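You operate a simulated robot arm through the tools that you are given. There is no shell and no other tool.

You run a simulated robot arm. Do the job below in one go: nothing can be reset, and whatever is moved stays where it is left.

Task
Vacuum the teal brick clean through the fine mesh cap at suction 2, then switch the vacuum off.
Fine: cap on before switching on; the nozzle never touches the brick and goes back on its grey mat, cap on; leave the other brick alone. Set down upright: nozzle.

Only the result counts: the job must be done as asked and must still hold three seconds after the hand-in. Knocking over, shifting, dropping, spilling or breaking anything else fails it. A push-on lid holds only when it is set on centred and level and pressed home; a screw cap is set on level and turned clockwise until tight.

Robot
A 7-joint arm with a two-finger parallel gripper, fixed in place. Base frame: the origin is at the foot of the arm, x ahead of it, y to its left, z up; the work surface is at about z = 840. Lengths are in mm, angles in degrees, forces in N, time in s.
Its first joint turns from -166.0 to 166.0 degrees. Payload 4.4 kg.
Tool frame: the origin (TCP) lies between the finger pads and is the grasp point; the fingertips stand 23 mm ahead of it; z points along the fingers, y is the line along which they close. Largest opening 94 mm; finger width 38, thickness 10; the body of the gripper, 54 by 96 mm, starts 39 mm behind the TCP.
Orientation is that of the tool frame in the base frame, as a unit quaternion [x, y, z, w]. With the fingers straight down and closing along the base's y, the tool's x points along the base's -x, its y along +y and its z along -z.

Tools
- The arm moves only by the tool nudge_tool. Its argument "moves" is a list that holds one entry, the list of rows, each a list of 7 numbers: the shift along the base's x, y, z in mm, then the turn, a rotation vector about the base's x, y, z in degrees, then the gripper command, from -1 (shut) to 1 (fully open), values between in proportion. In form: [[[tx, ty, tz, rx, ry, rz, fingers], ...]]. A call has 1 to 20 rows; each row is the pose to reach, as a shift and turn from the pose commanded when the call began. Rows are played at 5 a second. More than 50 mm and 8.6 degrees between two rows, or a gripper value outside its range, and nothing of the call is played. Where a pose cannot be reached the arm comes as near as it can. A force on the tool above 40 N (or 10 N above the force at the start of the call, whichever is more), or a blocked arm, ends the call early, and 0.2 s more pass. Each finger travels about 108 mm/s and halts on what it meets, pressing with about 45 N; the grip force reading is that of the motor and also rises with nothing between the fingers. The clock runs only during rows and for 0.2 s after the last one: add rows that repeat a pose to give the fingers time. It gives the time, the measured TCP pose, the force on the tool (base axes), the opening and the grip force at its end, in the units of the frame above (readings bear some noise), with the torque about the TCP (base axes, N m) and any sound that the robot's microphone picked up.
- Cameras (640 x 400 px; columns grow to the right, rows downward): "scene" is fixed at [400.8, 502, 1698.8]; the picture's right is [-0.76, -0.65, 0.00], its down [-0.45, 0.52, -0.73] and it looks along [0.47, -0.55, -0.69] (base axes); focal length 214 px, centre (320, 200). "wrist" rides on the gripper at [86, 16, -75] in the tool frame; the picture's right is [-0.18, 0.98, 0.00], its down [-0.58, -0.11, -0.81] and it looks along [-0.79, -0.15, 0.59] (tool axes); focal length 243 px, centre (320, 200). There is no depth. A picture from a camera that has moved, and an enlarged one, comes with that camera's place and axes in the base frame and with its lens.
- snapshot(camera): a new picture of that camera. It takes no simulated time.
- close_up(camera, box): a new picture of the part [left, top, right, bottom] of that camera's present view, enlarged. It takes no simulated time.
- close_job(): hands the job in; it is judged then, once.

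Nothing tells you positions but the pictures and the camera data. Unless the task says otherwise, let go and move clear before handing in.

The tools are called by a JSON object that holds its "method" and its "body". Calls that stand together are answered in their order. nudge_tool: Moves the arm, as the interface text tells. Its arguments: {"type":"object","properties":{"moves":{"type":"array"}},"required":["moves"]} The other tools are called the same way: snapshot (camera) takes a picture; close_up (camera, box) takes an enlarged picture of a part of a camera's view; close_job () hands the job in.

At the start:

```text
time_s: 0.0
ee_pos: [553.4, 112.8, 1529.6]
ee_rot: [0.0, 1.0, -0.001, 0.0]
contact_force: [1.0, -0.1, 0.4]
wrist_torque: [-0.01, -0.04, 0.0]
finger_gap: 94.1
finger_force: 0.1
```

scene: 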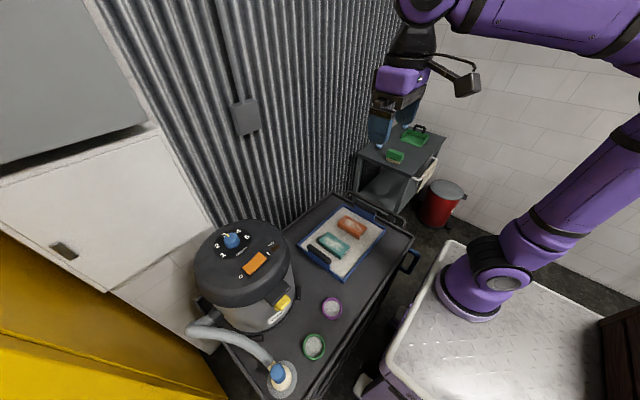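
wrist: 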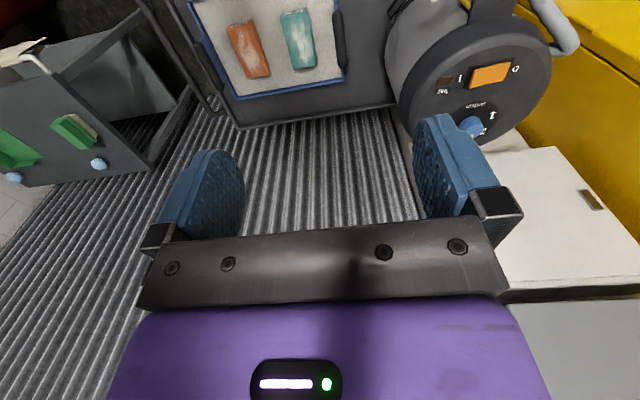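

I see a vacuum on a cart with a dial and an orange rocker switch, two caps (purple and green rings), a nozzle standing on a mat, and a tray with teal and orange bricks. I'll look closer at each before moving.

{"method": "close_up", "body": {"camera": "scene", "box": [180, 210, 310, 291]}}

{"method": "close_up", "body": {"camera": "scene", "box": [240, 280, 400, 400]}}

{"method": "close_up", "body": {"camera": "scene", "box": [280, 190, 420, 290]}}

```text
4.92 times, centred on (245, 250) of scene
camera zoom: at [400.8, 502.0, 1698.8], right [-0.76, -0.65, 0.0], down [-0.45, 0.52, -0.73], along [0.47, -0.55, -0.69], focal length 1056 px, centre (689, -49)
```

zoom: 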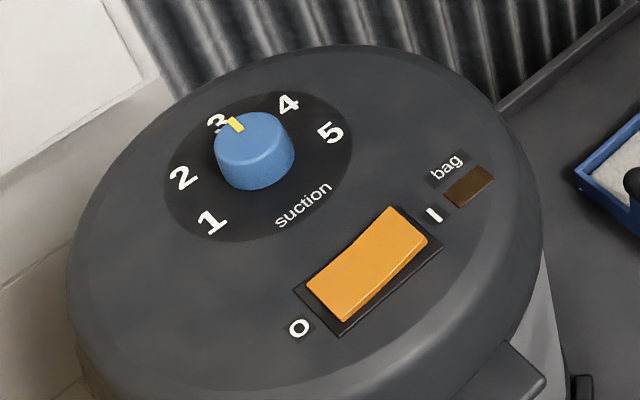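

```text
3.33 times, centred on (320, 340) of scene
camera zoom: at [400.8, 502.0, 1698.8], right [-0.76, -0.65, 0.0], down [-0.45, 0.52, -0.73], along [0.47, -0.55, -0.69], focal length 715 px, centre (320, -267)
```

zoom: 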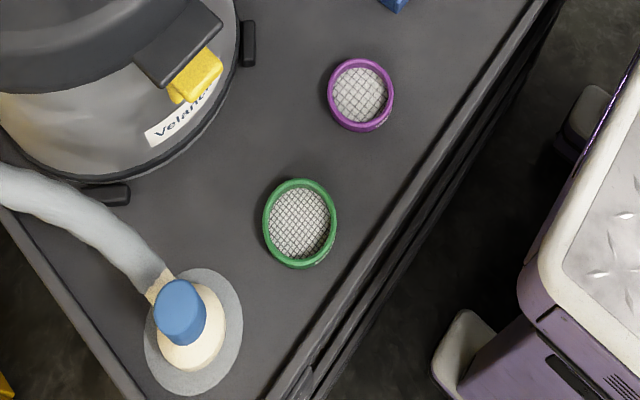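

```text
4.00 times, centred on (350, 240) of scene
camera zoom: at [400.8, 502.0, 1698.8], right [-0.76, -0.65, 0.0], down [-0.45, 0.52, -0.73], along [0.47, -0.55, -0.69], focal length 858 px, centre (200, 40)
```

zoom: 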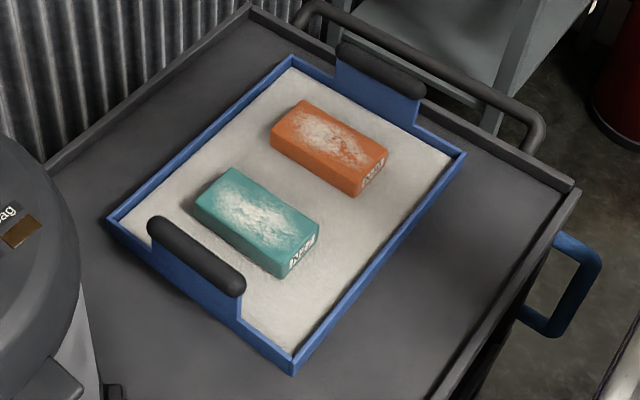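

I see two mesh rings, green and purple, and need to tell which is fine; I also need to see how the nozzle is built. Zooming in more.

{"method": "close_up", "body": {"camera": "scene", "box": [296, 325, 336, 370]}}

{"method": "close_up", "body": {"camera": "scene", "box": [312, 288, 352, 328]}}

{"method": "close_up", "body": {"camera": "scene", "box": [250, 345, 320, 400]}}

{"method": "close_up", "body": {"camera": "scene", "box": [180, 280, 300, 400]}}

```text
8.89 times, centred on (316, 348) of scene
camera zoom: at [400.8, 502.0, 1698.8], right [-0.76, -0.65, 0.0], down [-0.45, 0.52, -0.73], along [0.47, -0.55, -0.69], focal length 1906 px, centre (356, -1111)
```

zoom: 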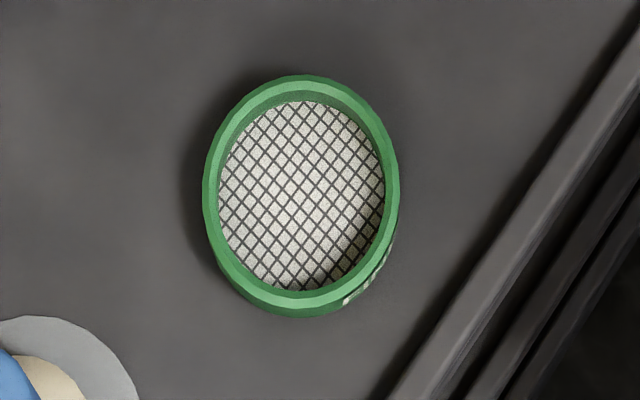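

```text
10.00 times, centred on (332, 308) of scene
camera zoom: at [400.8, 502.0, 1698.8], right [-0.76, -0.65, 0.0], down [-0.45, 0.52, -0.73], along [0.47, -0.55, -0.69], focal length 2145 px, centre (200, -880)
```

zoom: 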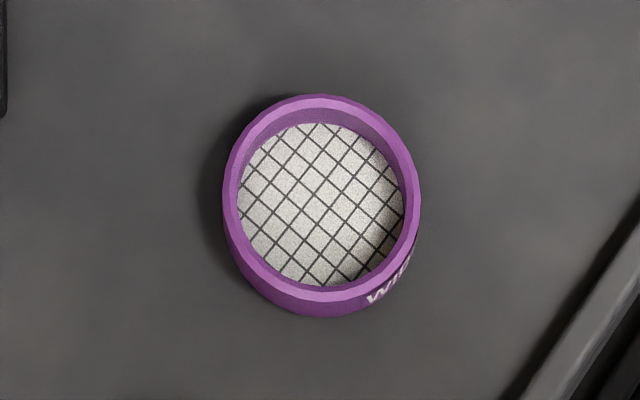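

```text
7.27 times, centred on (285, 372) of scene
camera zoom: at [400.8, 502.0, 1698.8], right [-0.76, -0.65, 0.0], down [-0.45, 0.52, -0.73], along [0.47, -0.55, -0.69], focal length 1560 px, centre (574, -1054)
```

zoom: 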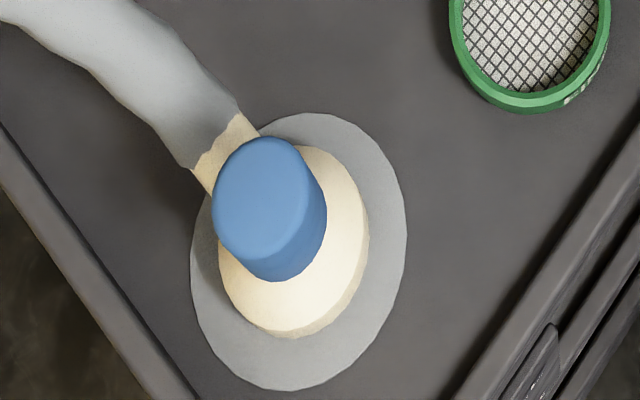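

```text
3.33 times, centred on (240, 340) of scene
camera zoom: at [400.8, 502.0, 1698.8], right [-0.76, -0.65, 0.0], down [-0.45, 0.52, -0.73], along [0.47, -0.55, -0.69], focal length 715 px, centre (587, -267)
```

zoom: 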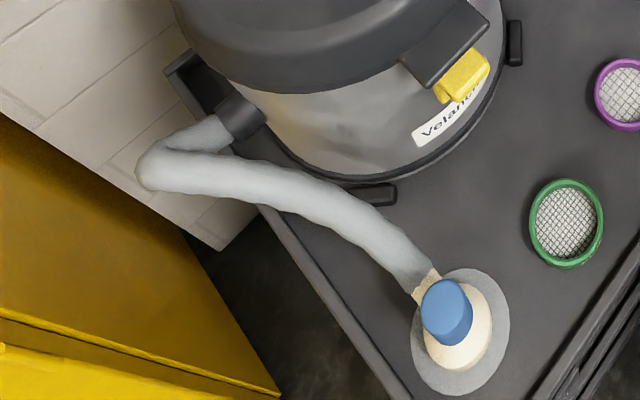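

The green ring has the finer mesh (the purple one seems labelled "WIDE"), and the nozzle stands mouth-down on its mat near (555, 503) with a blue grip on top. I'll move the arm above that area to look with the wrist camera.

{"method": "nudge_tool", "body": {"moves": [[[-4, 25, -30, 0, 0, 0, 1], [-8, 50, -60, 0, 0, 0, 1], [-12, 75, -90, 0, 0, 0, 1], [-16, 100, -120, 0, 0, 0, 1], [-20, 125, -150, 0, 0, 0, 1], [-24, 150, -180, 0, 0, 0, 1], [-28, 175, -210, 0, 0, 0, 1], [-32, 200, -240, 0, 0, 0, 1], [-36, 225, -270, 0, 0, 0, 1], [-40, 250, -300, 0, 0, 0, 1], [-44, 275, -330, 0, 0, 0, 1], [-48, 300, -360, 0, 0, 0, 1], [-48, 300, -360, 0, 0, 0, 1]]]}}

{"method": "snapshot", "body": {"camera": "wrist"}}

{"method": "snapshot", "body": {"camera": "scene"}}

```text
time_s: 2.8
ee_pos: [502.6, 413.7, 1167.9]
ee_rot: [0.0, 1.0, 0.0, 0.0]
contact_force: [1.2, 0.1, 0.4]
wrist_torque: [0.04, 0.0, 0.05]
finger_gap: 93.9
finger_force: 0.0
```

```text
taken
camera wrist: at [416.5, 430.4, 1242.5], right [0.18, 0.98, 0.0], down [0.58, -0.11, 0.81], along [0.79, -0.15, -0.59], focal length 243 px, centre (320, 200)
```

wrist: 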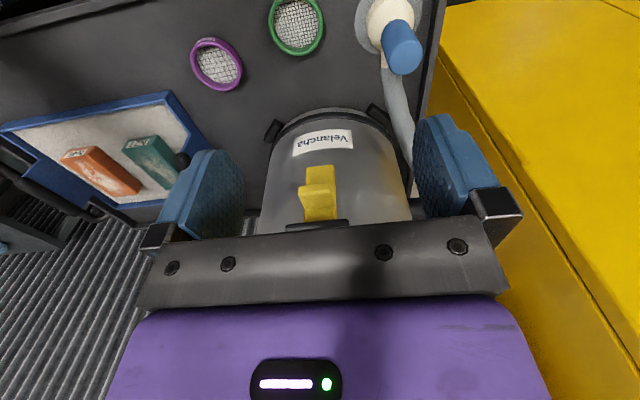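

```text
taken
```

scene: 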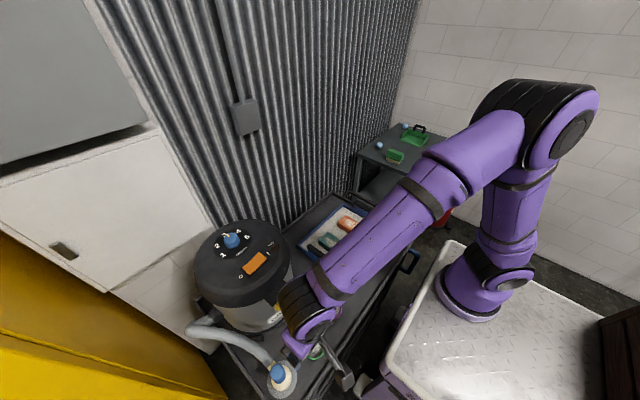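

The wrist view confirms the green cap near (536, 375) and the nozzle near (555, 503). I'll take enlarged views for exact positions.

{"method": "close_up", "body": {"camera": "wrist", "box": [340, 0, 450, 110]}}

{"method": "close_up", "body": {"camera": "wrist", "box": [250, 0, 350, 62]}}

{"method": "close_up", "body": {"camera": "wrist", "box": [170, 20, 270, 100]}}

```text
3.64 times, centred on (395, 55) of wrist
camera zoom: at [416.5, 430.4, 1242.5], right [0.18, 0.98, 0.0], down [0.58, -0.11, 0.81], along [0.79, -0.15, -0.59], focal length 882 px, centre (47, 727)
```

zoom: 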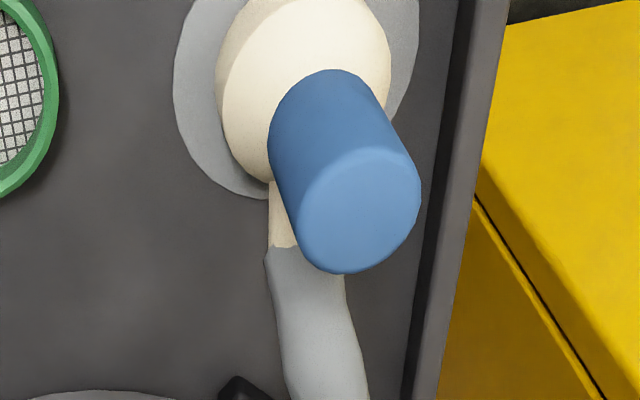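

```text
6.40 times, centred on (300, 31) of wrist
camera zoom: at [416.5, 430.4, 1242.5], right [0.18, 0.98, 0.0], down [0.58, -0.11, 0.81], along [0.79, -0.15, -0.59], focal length 1553 px, centre (448, 1282)
```

zoom: 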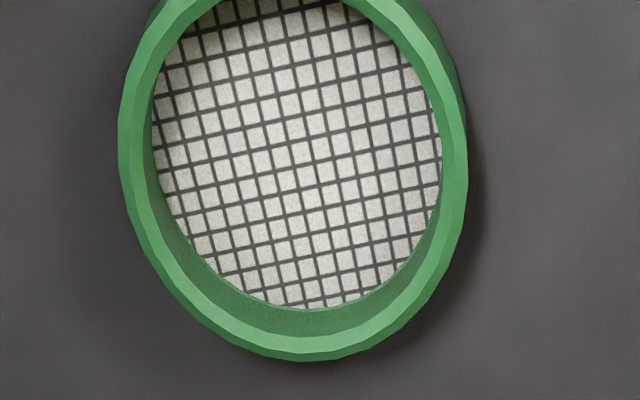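

```text
5.00 times, centred on (220, 60) of wrist
camera zoom: at [416.5, 430.4, 1242.5], right [0.18, 0.98, 0.0], down [0.58, -0.11, 0.81], along [0.79, -0.15, -0.59], focal length 1213 px, centre (820, 900)
```

zoom: 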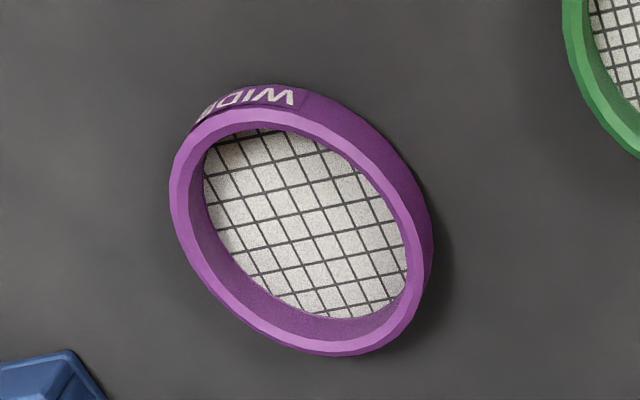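

The purple cap reads "WIDE", so green is the fine one. The blue grip is about 37 mm wide with its top near z 953, at (555, 502). The suction dial is near (848, 385, 1176), so I'll rise and go over the vacuum to inspect it.

{"method": "nudge_tool", "body": {"moves": [[[0, 0, 45, 0, 0, 0, 1], [0, 0, 90, 0, 0, 0, 1], [0, 0, 135, 0, 0, 0, 1], [0, 0, 180, 0, 0, 0, 1], [43, -5, 185, 0, 0, 0, 1], [86, -10, 185, 0, 0, 0, 1], [129, -15, 185, 0, 0, 0, 1], [172, -20, 185, 0, 0, 0, 1], [215, -25, 185, 0, 0, 0, 1], [257, -29, 185, 0, 0, 0, 1], [257, -29, 185, 0, 0, 0, 1]]]}}

{"method": "snapshot", "body": {"camera": "wrist"}}

{"method": "snapshot", "body": {"camera": "scene"}}

```text
time_s: 5.2
ee_pos: [759.9, 386.2, 1354.5]
ee_rot: [0.001, 1.0, 0.0, 0.0]
contact_force: [0.5, 0.3, -0.1]
wrist_torque: [0.02, 0.03, -0.02]
finger_gap: 93.9
finger_force: 0.2
```

```text
taken
camera wrist: at [673.4, 403.0, 1428.5], right [0.18, 0.98, 0.0], down [0.58, -0.11, 0.81], along [0.79, -0.15, -0.59], focal length 243 px, centre (320, 200)
```

wrist: 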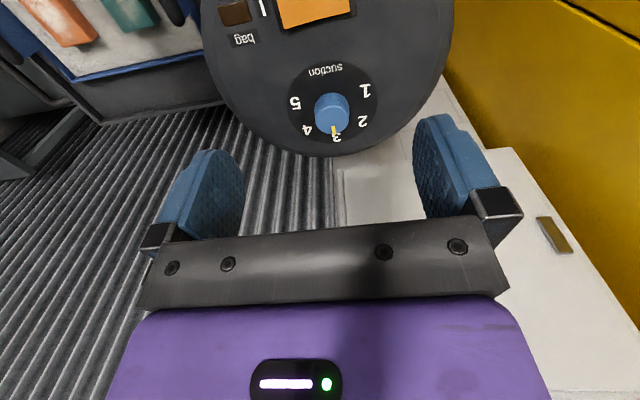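

```text
taken
```

scene: 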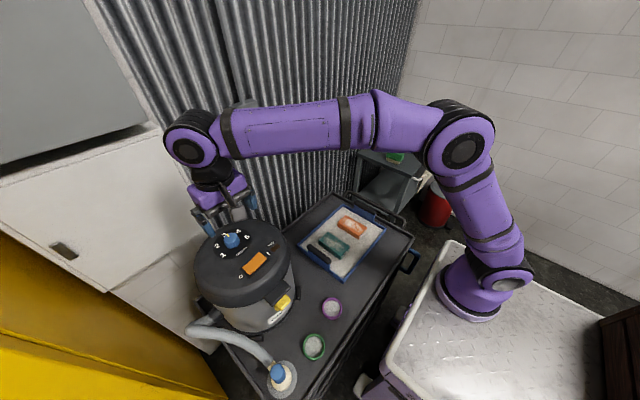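

{"method": "close_up", "body": {"camera": "wrist", "box": [280, 60, 390, 150]}}

{"method": "close_up", "body": {"camera": "wrist", "box": [200, 0, 380, 80]}}

{"method": "close_up", "body": {"camera": "scene", "box": [200, 215, 260, 260]}}

```text
4.44 times, centred on (335, 105) of wrist
camera zoom: at [673.4, 403.0, 1428.5], right [0.18, 0.98, 0.0], down [0.58, -0.11, 0.81], along [0.79, -0.15, -0.59], focal length 1078 px, centre (253, 622)
```

zoom: 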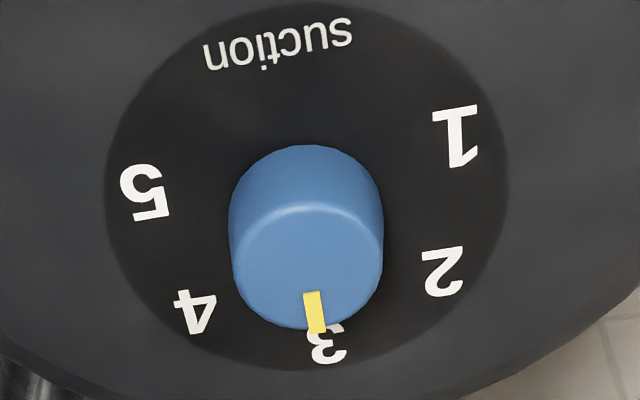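

```text
3.56 times, centred on (290, 40) of wrist
camera zoom: at [673.4, 403.0, 1428.5], right [0.18, 0.98, 0.0], down [0.58, -0.11, 0.81], along [0.79, -0.15, -0.59], focal length 863 px, centre (427, 769)
```

zoom: 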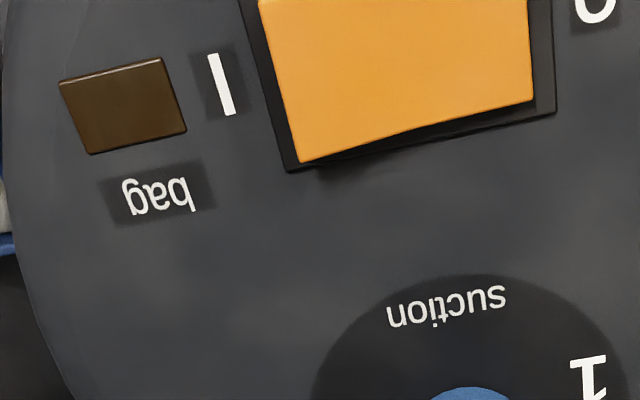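

```text
8.89 times, centred on (230, 238) of scene
camera zoom: at [400.8, 502.0, 1698.8], right [-0.76, -0.65, 0.0], down [-0.45, 0.52, -0.73], along [0.47, -0.55, -0.69], focal length 1906 px, centre (1120, -133)
```

zoom: 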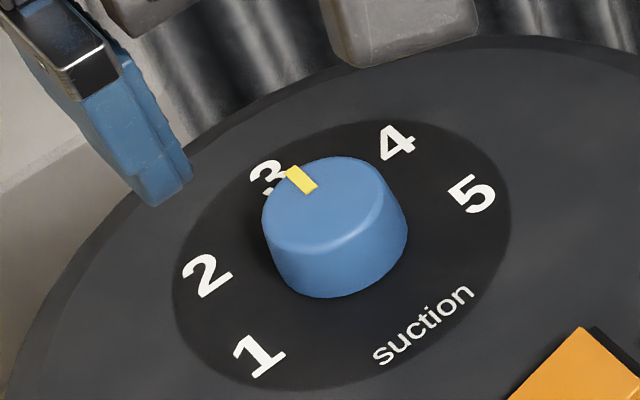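

The dial is centred near (850, 384) with its yellow pointer on 3; "2" lies about 52° counter-clockwise seen from above. I'll lower for a flatter view of the dial to get its height.

{"method": "nudge_tool", "body": {"moves": [[[-15, 0, -30, 0, 0, 0, 1], [-30, 0, -60, 0, 0, 0, 1], [-45, 0, -95, 0, 0, 0, 1], [-45, 0, -95, 0, 0, 0, 1]]]}}

{"method": "close_up", "body": {"camera": "wrist", "box": [240, 130, 400, 230]}}

{"method": "close_up", "body": {"camera": "wrist", "box": [200, 0, 460, 160]}}

{"method": "close_up", "body": {"camera": "scene", "box": [180, 200, 310, 290]}}

```text
time_s: 6.2
ee_pos: [716.6, 386.2, 1260.3]
ee_rot: [0.0, 1.0, -0.001, 0.0]
contact_force: [0.2, 0.0, -0.5]
wrist_torque: [0.0, -0.01, 0.0]
finger_gap: 94.1
finger_force: 0.0
```

```text
4.00 times, centred on (320, 180) of wrist
camera zoom: at [630.4, 402.9, 1334.9], right [0.18, 0.98, 0.0], down [0.58, -0.11, 0.81], along [0.79, -0.15, -0.59], focal length 970 px, centre (320, 280)
```

zoom: 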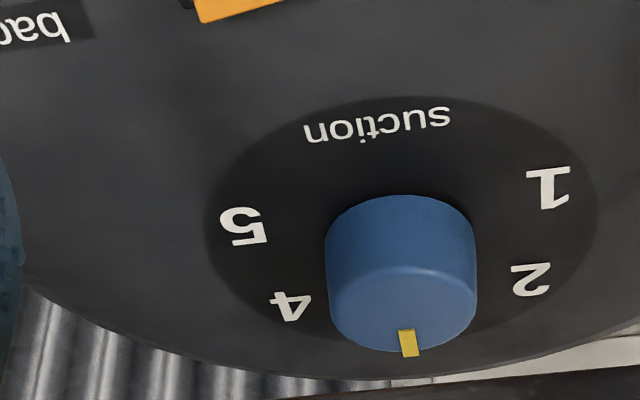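

```text
2.46 times, centred on (330, 80) of wrist
camera zoom: at [630.4, 402.9, 1334.9], right [0.18, 0.98, 0.0], down [0.58, -0.11, 0.81], along [0.79, -0.15, -0.59], focal length 597 px, centre (295, 495)
```

zoom: 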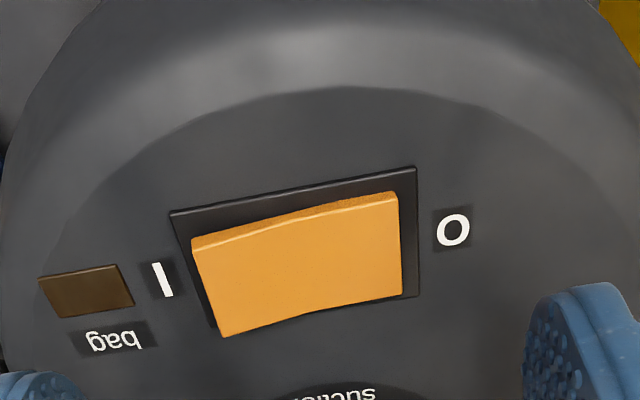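

```text
4.44 times, centred on (245, 245) of scene
camera zoom: at [400.8, 502.0, 1698.8], right [-0.76, -0.65, 0.0], down [-0.45, 0.52, -0.73], along [0.47, -0.55, -0.69], focal length 953 px, centre (653, 0)
```

zoom: 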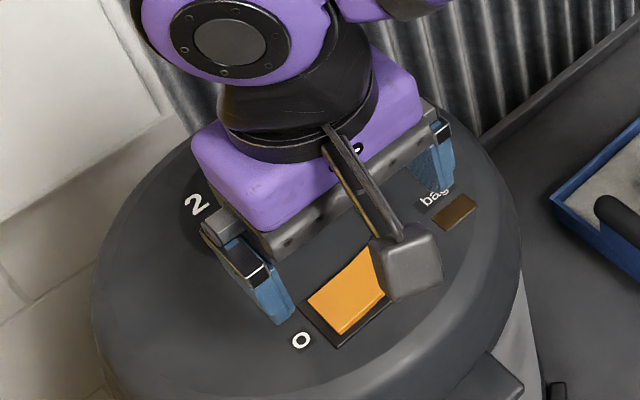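

The knob's top centre comes out at about (844, 385, 1187), diameter about 40 mm, lid about 1160. I'll move above it with the gripper pre-turned by -26° so a +52° turn ends symmetric.

{"method": "nudge_tool", "body": {"moves": [[[32, 0, -4, 0, 0, -6.5, 1], [64, 0, -8, 0, 0, -13, 1], [96, -1, -11, 0, 0, -19.5, 1], [127.5, -1, -15, 0, 0, -26, 1], [127.5, -1, -15, 0, 0, -26, 1], [127.5, -1, -15, 0, 0, -26, 1]]]}}

{"method": "snapshot", "body": {"camera": "wrist"}}

{"method": "close_up", "body": {"camera": "scene", "box": [180, 170, 310, 270]}}

```text
time_s: 7.6
ee_pos: [845.6, 381.0, 1244.8]
ee_rot: [0.225, 0.974, 0.0, 0.0]
contact_force: [0.0, 0.5, 0.8]
wrist_torque: [0.04, 0.03, 0.01]
finger_gap: 94.1
finger_force: 0.0
```

```text
taken
camera wrist: at [773.9, 434.0, 1319.0], right [0.6, 0.8, 0.0], down [0.47, -0.35, 0.81], along [0.65, -0.48, -0.59], focal length 243 px, centre (320, 200)
```

wrist: 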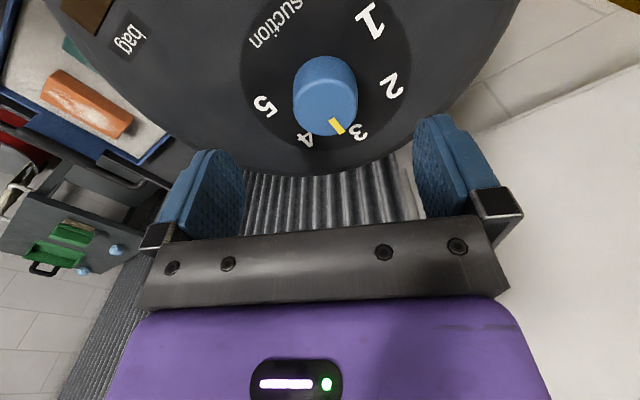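

```text
4.00 times, centred on (245, 220) of scene
camera zoom: at [400.8, 502.0, 1698.8], right [-0.76, -0.65, 0.0], down [-0.45, 0.52, -0.73], along [0.47, -0.55, -0.69], focal length 858 px, centre (620, 120)
```

zoom: 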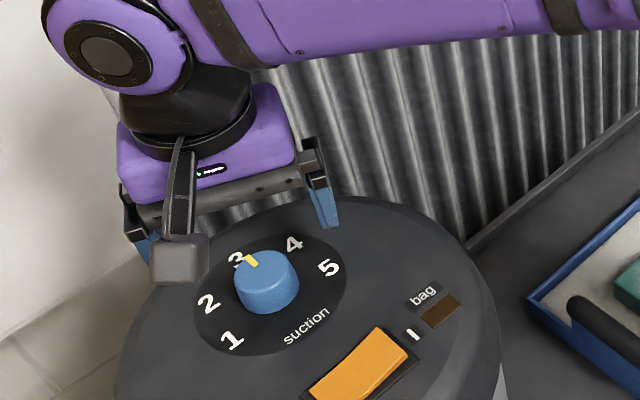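

{"method": "close_up", "body": {"camera": "wrist", "box": [270, 40, 380, 150]}}

```text
3.64 times, centred on (325, 95) of wrist
camera zoom: at [773.9, 434.0, 1319.0], right [0.6, 0.8, 0.0], down [0.47, -0.35, 0.81], along [0.65, -0.48, -0.59], focal length 882 px, centre (302, 582)
```

zoom: 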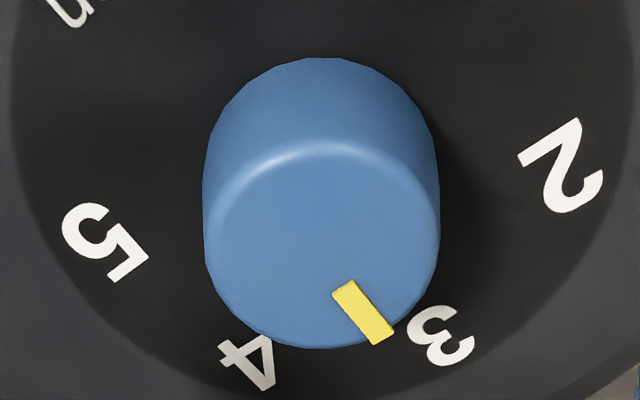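

The knob measures (844.5, 385.5); the gripper is about 4 mm short in y. I'll correct, descend around the knob and close.

{"method": "nudge_tool", "body": {"moves": [[[-0.5, 4, 0, 0, 0, 0, 1], [-0.5, 4, -20, 0, 0, 0, 1], [-0.5, 4, -40, 0, 0, 0, 1], [-0.5, 4, -54, 0, 0, 0, 1], [-0.5, 4, -54, 0, 0, 0, 1]]]}}

{"method": "close_up", "body": {"camera": "scene", "box": [180, 190, 310, 280]}}

{"method": "snapshot", "body": {"camera": "wrist"}}

```text
time_s: 8.8
ee_pos: [841.9, 386.1, 1189.8]
ee_rot: [0.226, 0.974, -0.001, 0.001]
contact_force: [-0.6, -0.8, -0.2]
wrist_torque: [-0.01, 0.0, -0.01]
finger_gap: 94.1
finger_force: 0.0
```

```text
4.44 times, centred on (245, 235) of scene
camera zoom: at [400.8, 502.0, 1698.8], right [-0.76, -0.65, 0.0], down [-0.45, 0.52, -0.73], along [0.47, -0.55, -0.69], focal length 953 px, centre (653, 44)
```

zoom: 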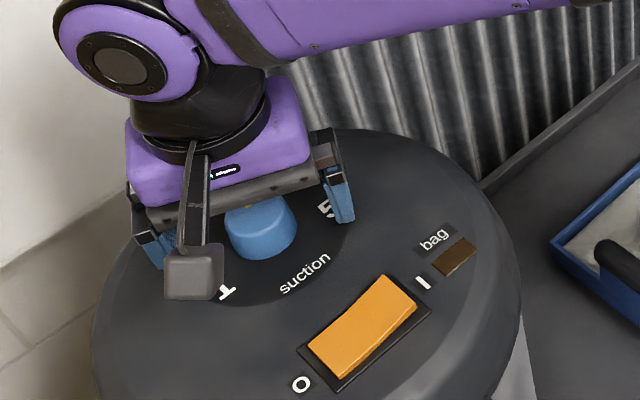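

```text
taken
camera wrist: at [771.5, 439.0, 1264.4], right [0.6, 0.8, 0.0], down [0.47, -0.35, 0.81], along [0.65, -0.48, -0.59], focal length 243 px, centre (320, 200)
```

wrist: 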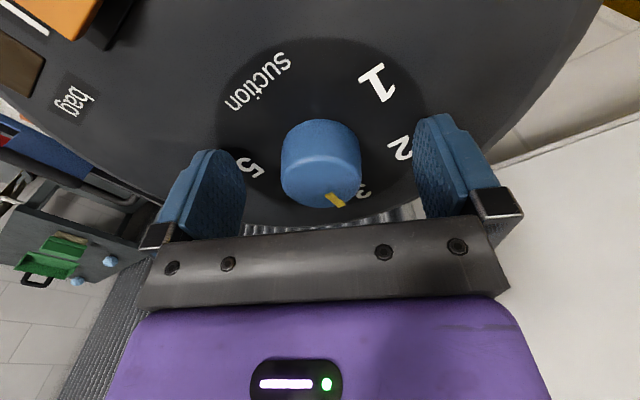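

Fingers straddle the knob with the tips just above the lid. Closing now.

{"method": "nudge_tool", "body": {"moves": [[[2.5, -1, 0, 0, 0, 0, 1], [2.5, -1, 0, 0, 0, 0, 0], [2.5, -1, 0, 0, 0, 0, -0.5], [2.5, -1, 0, 0, 0, 0, -1], [2.5, -1, 0, 0, 0, 0, -1]]]}}

{"method": "snapshot", "body": {"camera": "wrist"}}

```text
time_s: 10.0
ee_pos: [845.6, 384.6, 1191.0]
ee_rot: [0.225, 0.974, -0.001, 0.0]
contact_force: [-7.0, -8.8, 0.8]
wrist_torque: [-0.28, 0.4, -0.02]
finger_gap: 40.8
finger_force: 45.2
```

```text
taken
camera wrist: at [774.5, 437.8, 1264.3], right [0.6, 0.8, 0.0], down [0.48, -0.35, 0.81], along [0.65, -0.48, -0.59], focal length 243 px, centre (320, 200)
```

wrist: 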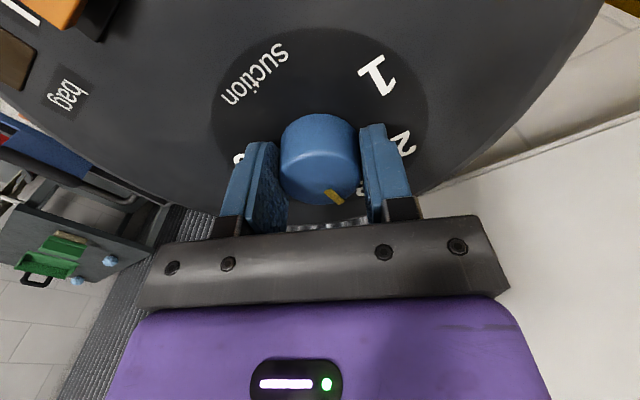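

The knob is held at about 41 mm. Turning it +53° counter-clockwise towards 2.

{"method": "nudge_tool", "body": {"moves": [[[-0.4, -0.8, 0, 0, 0, 6.6, -1], [-0.4, -0.8, 0, 0, 0, 13.2, -1], [-0.4, -0.8, 0, 0, 0, 19.8, -1], [-0.4, -0.8, 0, 0, 0, 26.4, -1], [-0.4, -0.8, 0, 0, 0, 33, -1], [-0.4, -0.8, 0, 0, 0, 39.6, -1], [-0.4, -0.8, 0, 0, 0, 46.2, -1], [-0.4, -0.8, 0, 0, 0, 53, -1], [-0.4, -0.8, 0, 0, 0, 53, -1], [-0.4, -0.8, 0, 0, 0, 53, -1]]]}}

{"method": "snapshot", "body": {"camera": "wrist"}}

{"method": "close_up", "body": {"camera": "scene", "box": [180, 190, 310, 280]}}

```text
time_s: 12.2
ee_pos: [846.6, 385.7, 1191.4]
ee_rot: [-0.234, 0.972, 0.0, 0.001]
contact_force: [-13.4, -8.0, 0.1]
wrist_torque: [0.15, 0.4, 0.02]
finger_gap: 40.8
finger_force: 45.1
```

```text
taken
camera wrist: at [761.8, 360.5, 1265.7], right [-0.28, 0.96, 0.0], down [0.57, 0.17, 0.81], along [0.77, 0.23, -0.59], focal length 243 px, centre (320, 200)
```

wrist: 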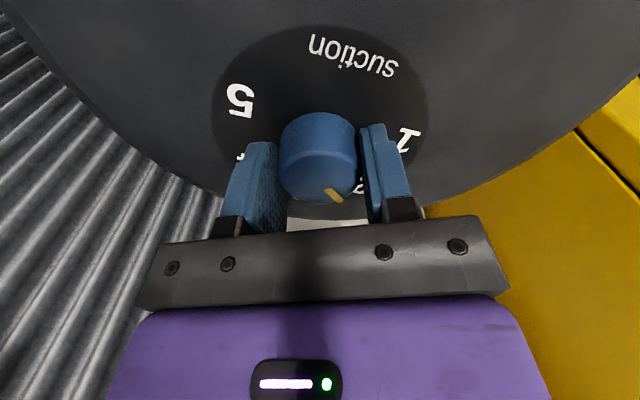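

```text
4.44 times, centred on (245, 235) of scene
camera zoom: at [400.8, 502.0, 1698.8], right [-0.76, -0.65, 0.0], down [-0.45, 0.52, -0.73], along [0.47, -0.55, -0.69], focal length 953 px, centre (653, 44)
```

zoom: 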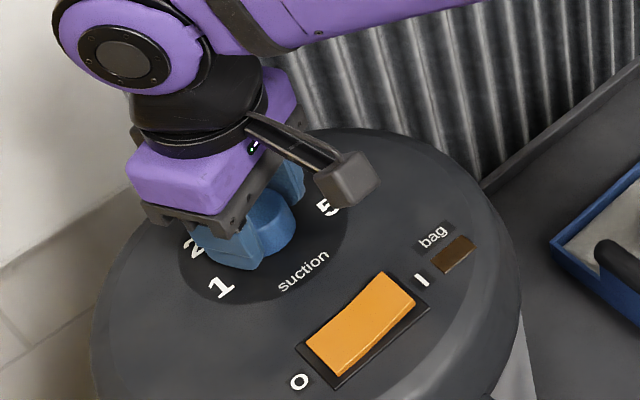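

The pointer turned together with the gripper, now towards the 2. I'll open, rise and verify.

{"method": "nudge_tool", "body": {"moves": [[[-1.5, -0.5, 0, 0, 0, 0, -1], [-1.5, -0.5, 0, 0, 0, 0, 0.3], [-1.5, -0.5, 0, 0, 0, 0, 1], [-1.5, -0.5, 0, 0, 0, 0, 1], [-1.5, -0.5, 25, 0, 0, 0, 1], [-1.5, -0.5, 55, 0, 0, 0, 1], [-1.5, -0.5, 55, 0, 0, 0, 1]]]}}

{"method": "close_up", "body": {"camera": "wrist", "box": [240, 20, 400, 160]}}

{"method": "close_up", "body": {"camera": "scene", "box": [180, 190, 310, 280]}}

```text
time_s: 13.8
ee_pos: [845.0, 385.0, 1247.7]
ee_rot: [-0.234, 0.972, 0.0, 0.0]
contact_force: [0.1, 0.4, -0.9]
wrist_torque: [-0.01, 0.0, 0.04]
finger_gap: 93.9
finger_force: 0.0
```

```text
2.86 times, centred on (320, 90) of wrist
camera zoom: at [760.6, 360.7, 1322.0], right [-0.28, 0.96, 0.0], down [0.57, 0.17, 0.81], along [0.77, 0.23, -0.59], focal length 693 px, centre (320, 514)
```

zoom: 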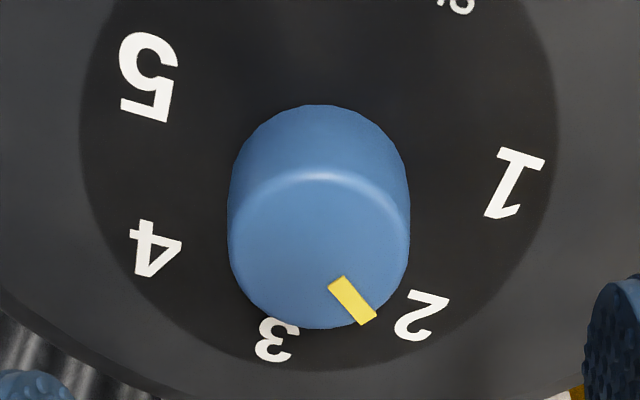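

```text
4.44 times, centred on (245, 235) of scene
camera zoom: at [400.8, 502.0, 1698.8], right [-0.76, -0.65, 0.0], down [-0.45, 0.52, -0.73], along [0.47, -0.55, -0.69], focal length 953 px, centre (653, 44)
```

zoom: 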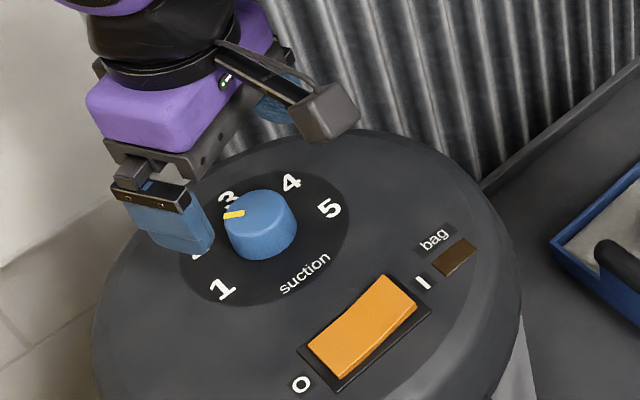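

{"method": "close_up", "body": {"camera": "scene", "box": [200, 215, 260, 260]}}

```text
8.89 times, centred on (230, 238) of scene
camera zoom: at [400.8, 502.0, 1698.8], right [-0.76, -0.65, 0.0], down [-0.45, 0.52, -0.73], along [0.47, -0.55, -0.69], focal length 1906 px, centre (1120, -133)
```

zoom: 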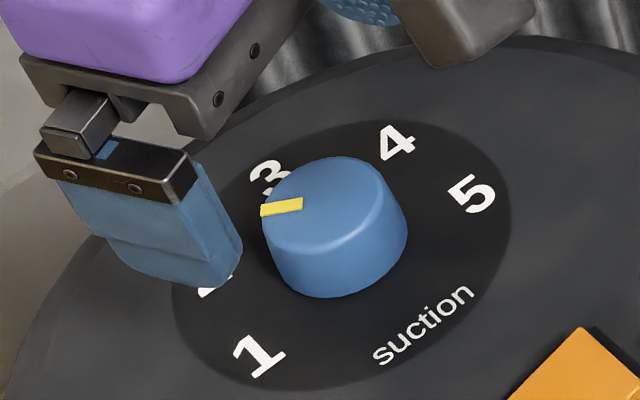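

The dial now points at 2. Next I'll go over the nozzle at (555.5, 502) with the gripper turned back square, and look before descending.

{"method": "nudge_tool", "body": {"moves": [[[-41, 17, 5, 0, 0, -3.87, 1], [-83, 34, 5, 0, 0, -7.74, 1], [-124, 50, 5, 0, 0, -11.6, 1], [-165, 67, 5, 0, 0, -15.5, 1], [-207, 84, 5, 0, 0, -19.3, 1], [-248, 100, 5, 0, 0, -23.2, 1], [-289.5, 117.3, 5, 0, 0, -27.07, 1], [-289.5, 117.3, 5, 0, 0, -27.07, 1]]]}}

{"method": "snapshot", "body": {"camera": "wrist"}}

{"method": "snapshot", "body": {"camera": "scene"}}

```text
time_s: 15.6
ee_pos: [554.7, 501.6, 1252.7]
ee_rot: [0.001, 1.0, 0.001, 0.0]
contact_force: [-0.4, -0.4, 0.1]
wrist_torque: [0.04, -0.01, 0.01]
finger_gap: 94.0
finger_force: 0.1
```

```text
taken
camera wrist: at [467.8, 518.2, 1327.5], right [0.19, 0.98, 0.0], down [0.58, -0.11, 0.81], along [0.79, -0.15, -0.59], focal length 243 px, centre (320, 200)
```

wrist: 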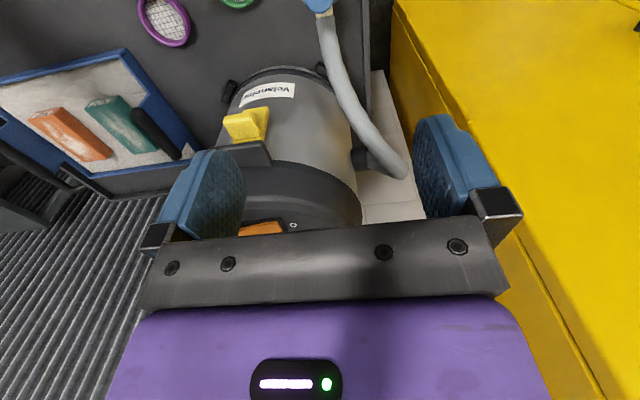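

```text
taken
```

scene: 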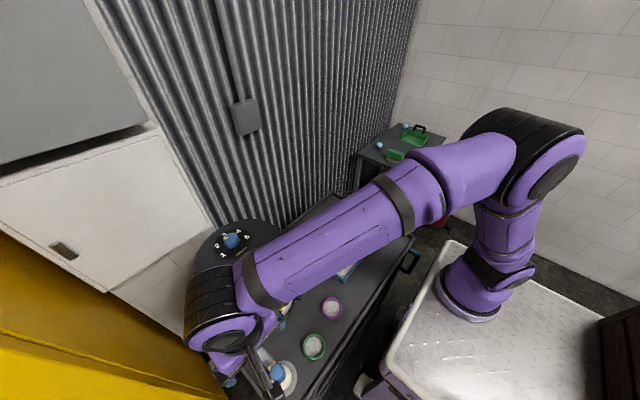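

The arm is right above the nozzle and clear of the yellow cabinet (about 260 mm away). Descending to just above the blue grip.

{"method": "nudge_tool", "body": {"moves": [[[1, 0, -48, 0, 0, 0, 1], [1, 0, -96, 0, 0, 0, 1], [1, 0, -144, 0, 0, 0, 1], [1, 0, -192, 0, 0, 0, 1], [1, 0, -238, 0, 0, 0, 1], [1, 0, -238, 0, 0, 0, 1]]]}}

{"method": "snapshot", "body": {"camera": "wrist"}}

{"method": "close_up", "body": {"camera": "scene", "box": [220, 310, 350, 400]}}

```text
time_s: 17.0
ee_pos: [560.1, 502.0, 1015.3]
ee_rot: [0.001, 1.0, 0.0, -0.001]
contact_force: [0.0, 0.1, 0.5]
wrist_torque: [0.0, 0.0, -0.02]
finger_gap: 93.7
finger_force: 0.1
```

```text
taken
camera wrist: at [473.2, 518.2, 1089.2], right [0.19, 0.98, 0.0], down [0.58, -0.11, 0.81], along [0.79, -0.15, -0.59], focal length 243 px, centre (320, 200)
```

wrist: 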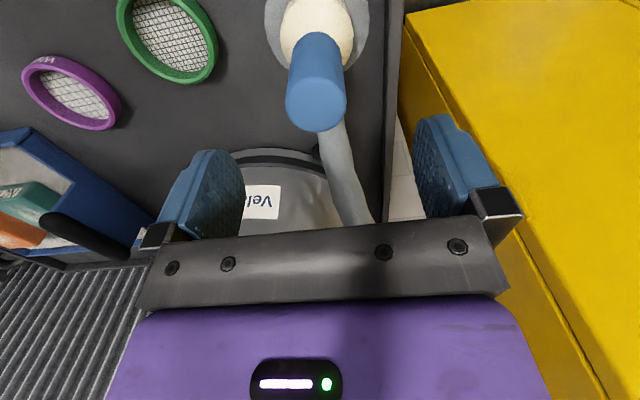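

```text
4.44 times, centred on (285, 355) of scene
camera zoom: at [400.8, 502.0, 1698.8], right [-0.76, -0.65, 0.0], down [-0.45, 0.52, -0.73], along [0.47, -0.55, -0.69], focal length 953 px, centre (476, -489)
```

zoom: 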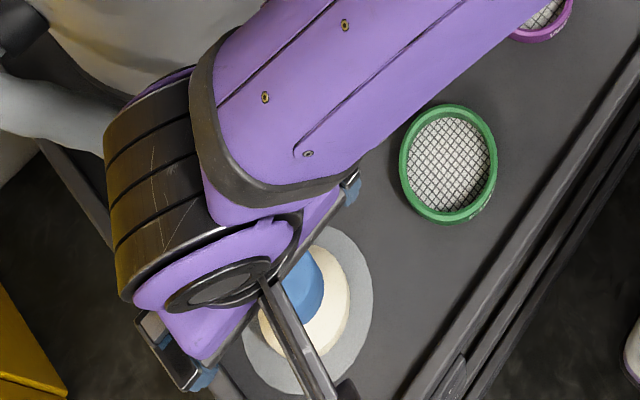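

{"method": "close_up", "body": {"camera": "wrist", "box": [250, 0, 390, 150]}}

{"method": "close_up", "body": {"camera": "wrist", "box": [100, 0, 240, 90]}}

```text
2.67 times, centred on (320, 75) of wrist
camera zoom: at [473.2, 518.2, 1089.2], right [0.19, 0.98, 0.0], down [0.58, -0.11, 0.81], along [0.79, -0.15, -0.59], focal length 647 px, centre (320, 533)
```

zoom: 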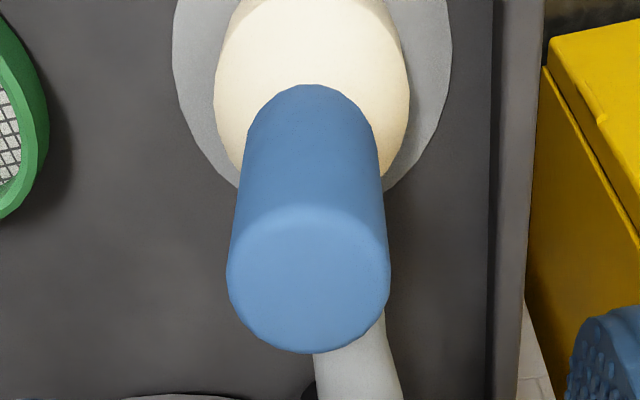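

```text
4.44 times, centred on (170, 45) of wrist
camera zoom: at [473.2, 518.2, 1089.2], right [0.19, 0.98, 0.0], down [0.58, -0.11, 0.81], along [0.79, -0.15, -0.59], focal length 1078 px, centre (987, 889)
```

zoom: 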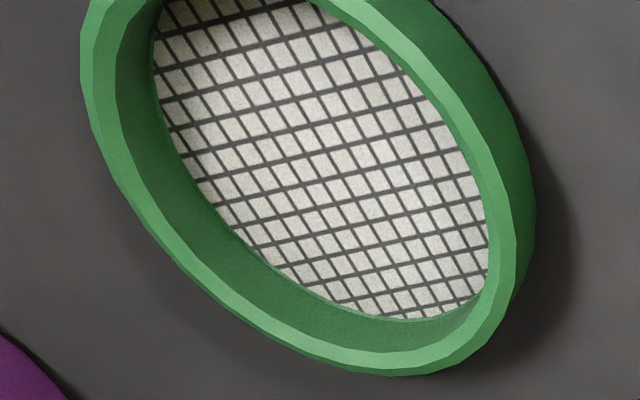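

Blue grip top is near (556, 501, 955). I'll correct x by about -3 mm and descend so that the fingers straddle the grip, then check before closing.

{"method": "nudge_tool", "body": {"moves": [[[-3.5, -1, 0, 0, 0, 0, 1], [-3.5, -1, -25, 0, 0, 0, 1], [-3.5, -1, -50, 0, 0, 0, 1], [-3.5, -1, -75, 0, 0, 0, 1], [-3.5, -1, -88, 0, 0, 0, 1], [-3.5, -1, -88, 0, 0, 0, 1]]]}}

{"method": "snapshot", "body": {"camera": "wrist"}}

{"method": "close_up", "body": {"camera": "scene", "box": [220, 310, 350, 400]}}

```text
time_s: 18.4
ee_pos: [554.8, 502.9, 924.8]
ee_rot: [0.001, 1.0, 0.002, 0.001]
contact_force: [-1.0, -1.9, 15.3]
wrist_torque: [-0.04, -0.02, 0.01]
finger_gap: 93.8
finger_force: 0.0
```

```text
taken
camera wrist: at [467.8, 519.4, 999.2], right [0.19, 0.98, 0.0], down [0.58, -0.11, 0.81], along [0.79, -0.15, -0.59], focal length 243 px, centre (320, 200)
```

wrist: 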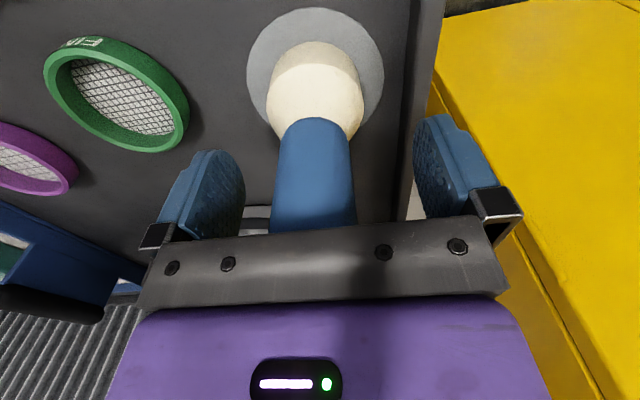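

```text
4.44 times, centred on (285, 355) of scene
camera zoom: at [400.8, 502.0, 1698.8], right [-0.76, -0.65, 0.0], down [-0.45, 0.52, -0.73], along [0.47, -0.55, -0.69], focal length 953 px, centre (476, -489)
```

zoom: 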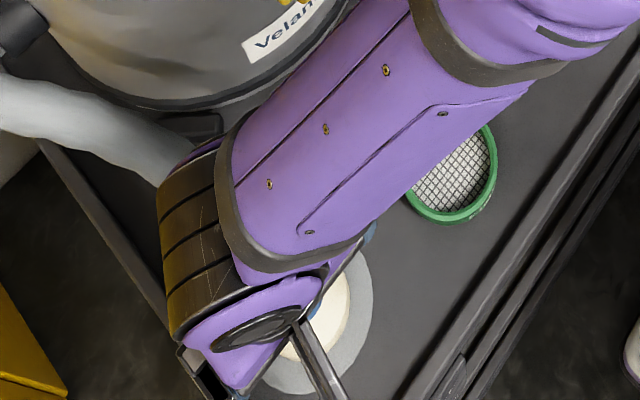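

The force of 15 N upward suggests the palm is just touching the top of the grip. The green cap's label reads "FINE". I'll back off upward a few mm and then close.

{"method": "nudge_tool", "body": {"moves": [[[0, 0, 3, 0, 0, 0, 1], [0, 0, 7, 0, 0, 0, 1], [0, 0, 7, 0, 0, 0, 1]]]}}

{"method": "snapshot", "body": {"camera": "wrist"}}

```text
time_s: 19.2
ee_pos: [553.3, 502.2, 930.8]
ee_rot: [0.002, 1.0, 0.0, 0.0]
contact_force: [-0.6, -0.2, 0.4]
wrist_torque: [-0.01, 0.01, 0.02]
finger_gap: 94.2
finger_force: 0.0
```

```text
taken
camera wrist: at [467.0, 519.2, 1005.2], right [0.19, 0.98, 0.0], down [0.58, -0.11, 0.81], along [0.79, -0.15, -0.59], focal length 243 px, centre (320, 200)
```

wrist: 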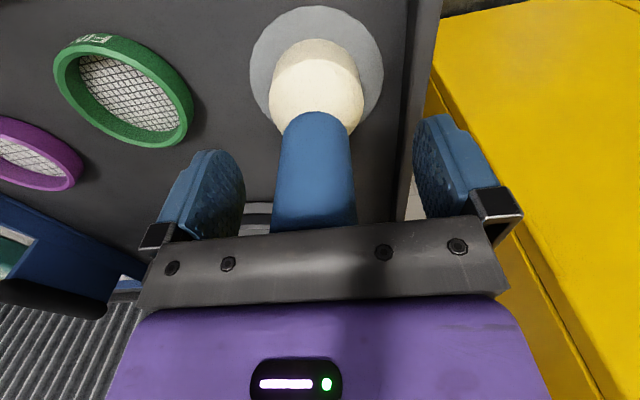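

Contact is gone. Closing on the blue grip now.

{"method": "nudge_tool", "body": {"moves": [[[2, -1, 0, 0, 0, 0, 1], [2, -1, 0, 0, 0, 0, 0], [2, -1, 0, 0, 0, 0, -0.4], [2, -1, 0, 0, 0, 0, -1], [2, -1, 0, 0, 0, 0, -1], [2, -1, 0, 0, 0, 0, -1]]]}}

{"method": "snapshot", "body": {"camera": "wrist"}}

```text
time_s: 20.6
ee_pos: [555.1, 499.6, 931.1]
ee_rot: [0.001, 1.0, 0.0, 0.0]
contact_force: [0.8, 0.6, 1.5]
wrist_torque: [0.05, -0.03, 0.01]
finger_gap: 36.2
finger_force: 45.2
```

```text
taken
camera wrist: at [469.0, 517.8, 1005.4], right [0.19, 0.98, 0.0], down [0.58, -0.11, 0.81], along [0.79, -0.15, -0.59], focal length 243 px, centre (320, 200)
```

wrist: 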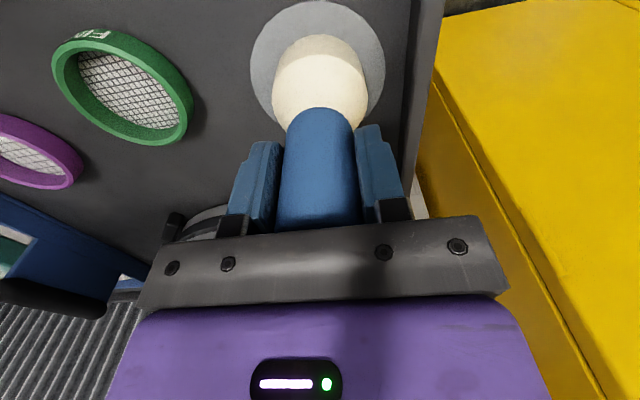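

The nozzle is held (36 mm). Before lifting, I'll measure the green cap precisely from this angle.

{"method": "close_up", "body": {"camera": "wrist", "box": [40, 20, 210, 155]}}

{"method": "close_up", "body": {"camera": "wrist", "box": [240, 0, 400, 130]}}

{"method": "close_up", "body": {"camera": "scene", "box": [290, 320, 340, 370]}}

```text
2.96 times, centred on (125, 88) of wrist
camera zoom: at [469.0, 517.8, 1005.4], right [0.19, 0.98, 0.0], down [0.58, -0.11, 0.81], along [0.79, -0.15, -0.59], focal length 719 px, centre (898, 533)
```

zoom: 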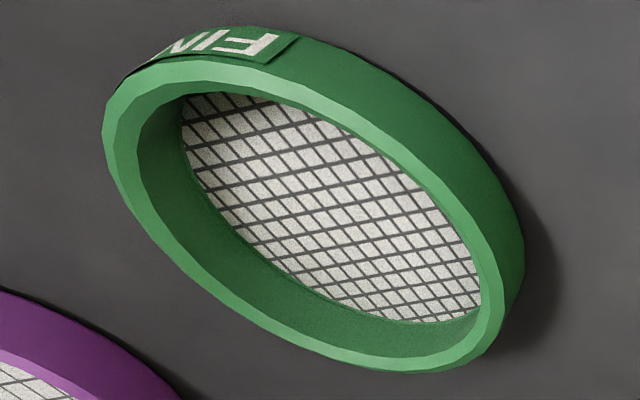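

```text
3.08 times, centred on (320, 65) of wrist
camera zoom: at [469.0, 517.8, 1005.4], right [0.19, 0.98, 0.0], down [0.58, -0.11, 0.81], along [0.79, -0.15, -0.59], focal length 746 px, centre (320, 615)
```

zoom: 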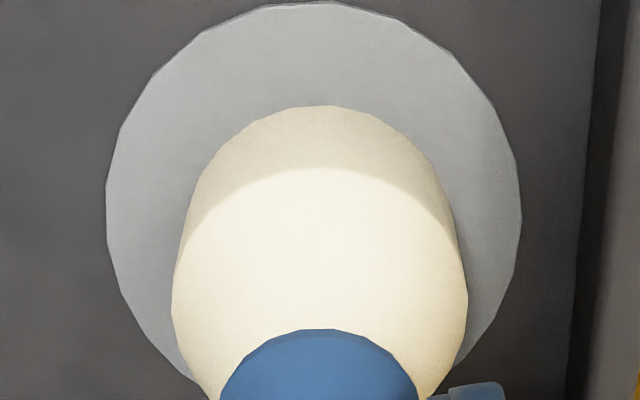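

```text
8.00 times, centred on (315, 345) of scene
camera zoom: at [400.8, 502.0, 1698.8], right [-0.76, -0.65, 0.0], down [-0.45, 0.52, -0.73], along [0.47, -0.55, -0.69], focal length 1716 px, centre (360, -960)
```

zoom: 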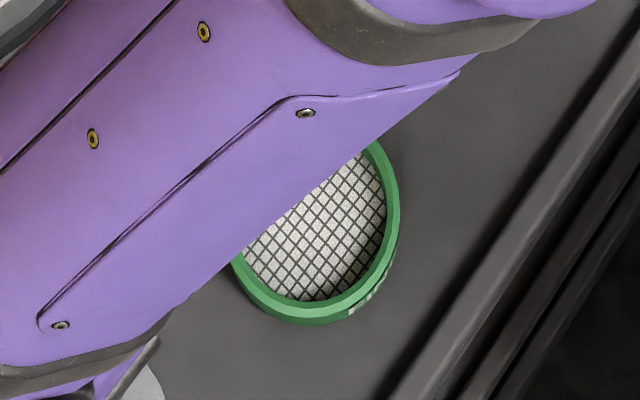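

The green cap ("FINE") has its rim centred near (533.5, 377) at z≈860. Lifting the nozzle gently off the mat to see how the hose behaves.

{"method": "nudge_tool", "body": {"moves": [[[0, 0, 10, 0, 0, 0, -1], [0, 0, 25, 0, 0, 0, -1], [0, 0, 40, 0, 0, 0, -1], [0, 0, 55, 0, 0, 0, -1], [0, 0, 70, 0, 0, 0, -1], [0, 0, 70, 0, 0, 0, -1]]]}}

{"method": "snapshot", "body": {"camera": "wrist"}}

{"method": "snapshot", "body": {"camera": "scene"}}

```text
time_s: 22.0
ee_pos: [554.4, 501.5, 1001.1]
ee_rot: [0.001, 1.0, 0.0, 0.0]
contact_force: [-0.4, -0.2, -1.3]
wrist_torque: [0.01, 0.03, 0.0]
finger_gap: 36.2
finger_force: 44.8
```

```text
taken
camera wrist: at [467.3, 517.2, 1075.8], right [0.19, 0.98, 0.0], down [0.58, -0.11, 0.81], along [0.79, -0.15, -0.59], focal length 243 px, centre (320, 200)
```

wrist: 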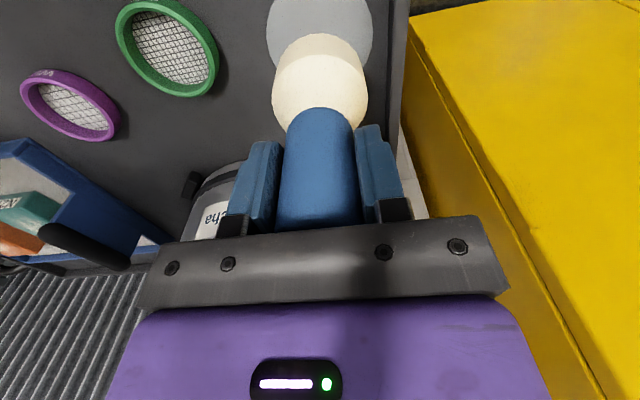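

```text
taken
```

scene: 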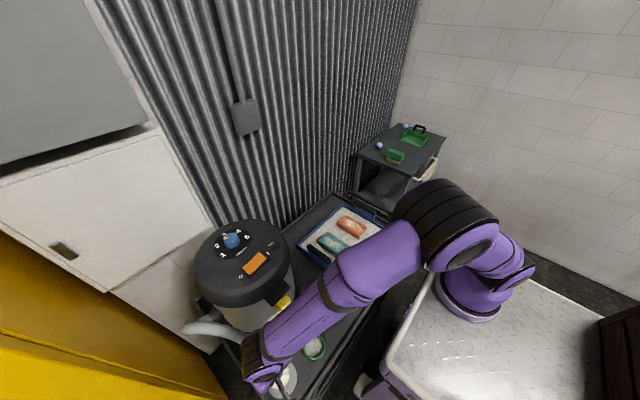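

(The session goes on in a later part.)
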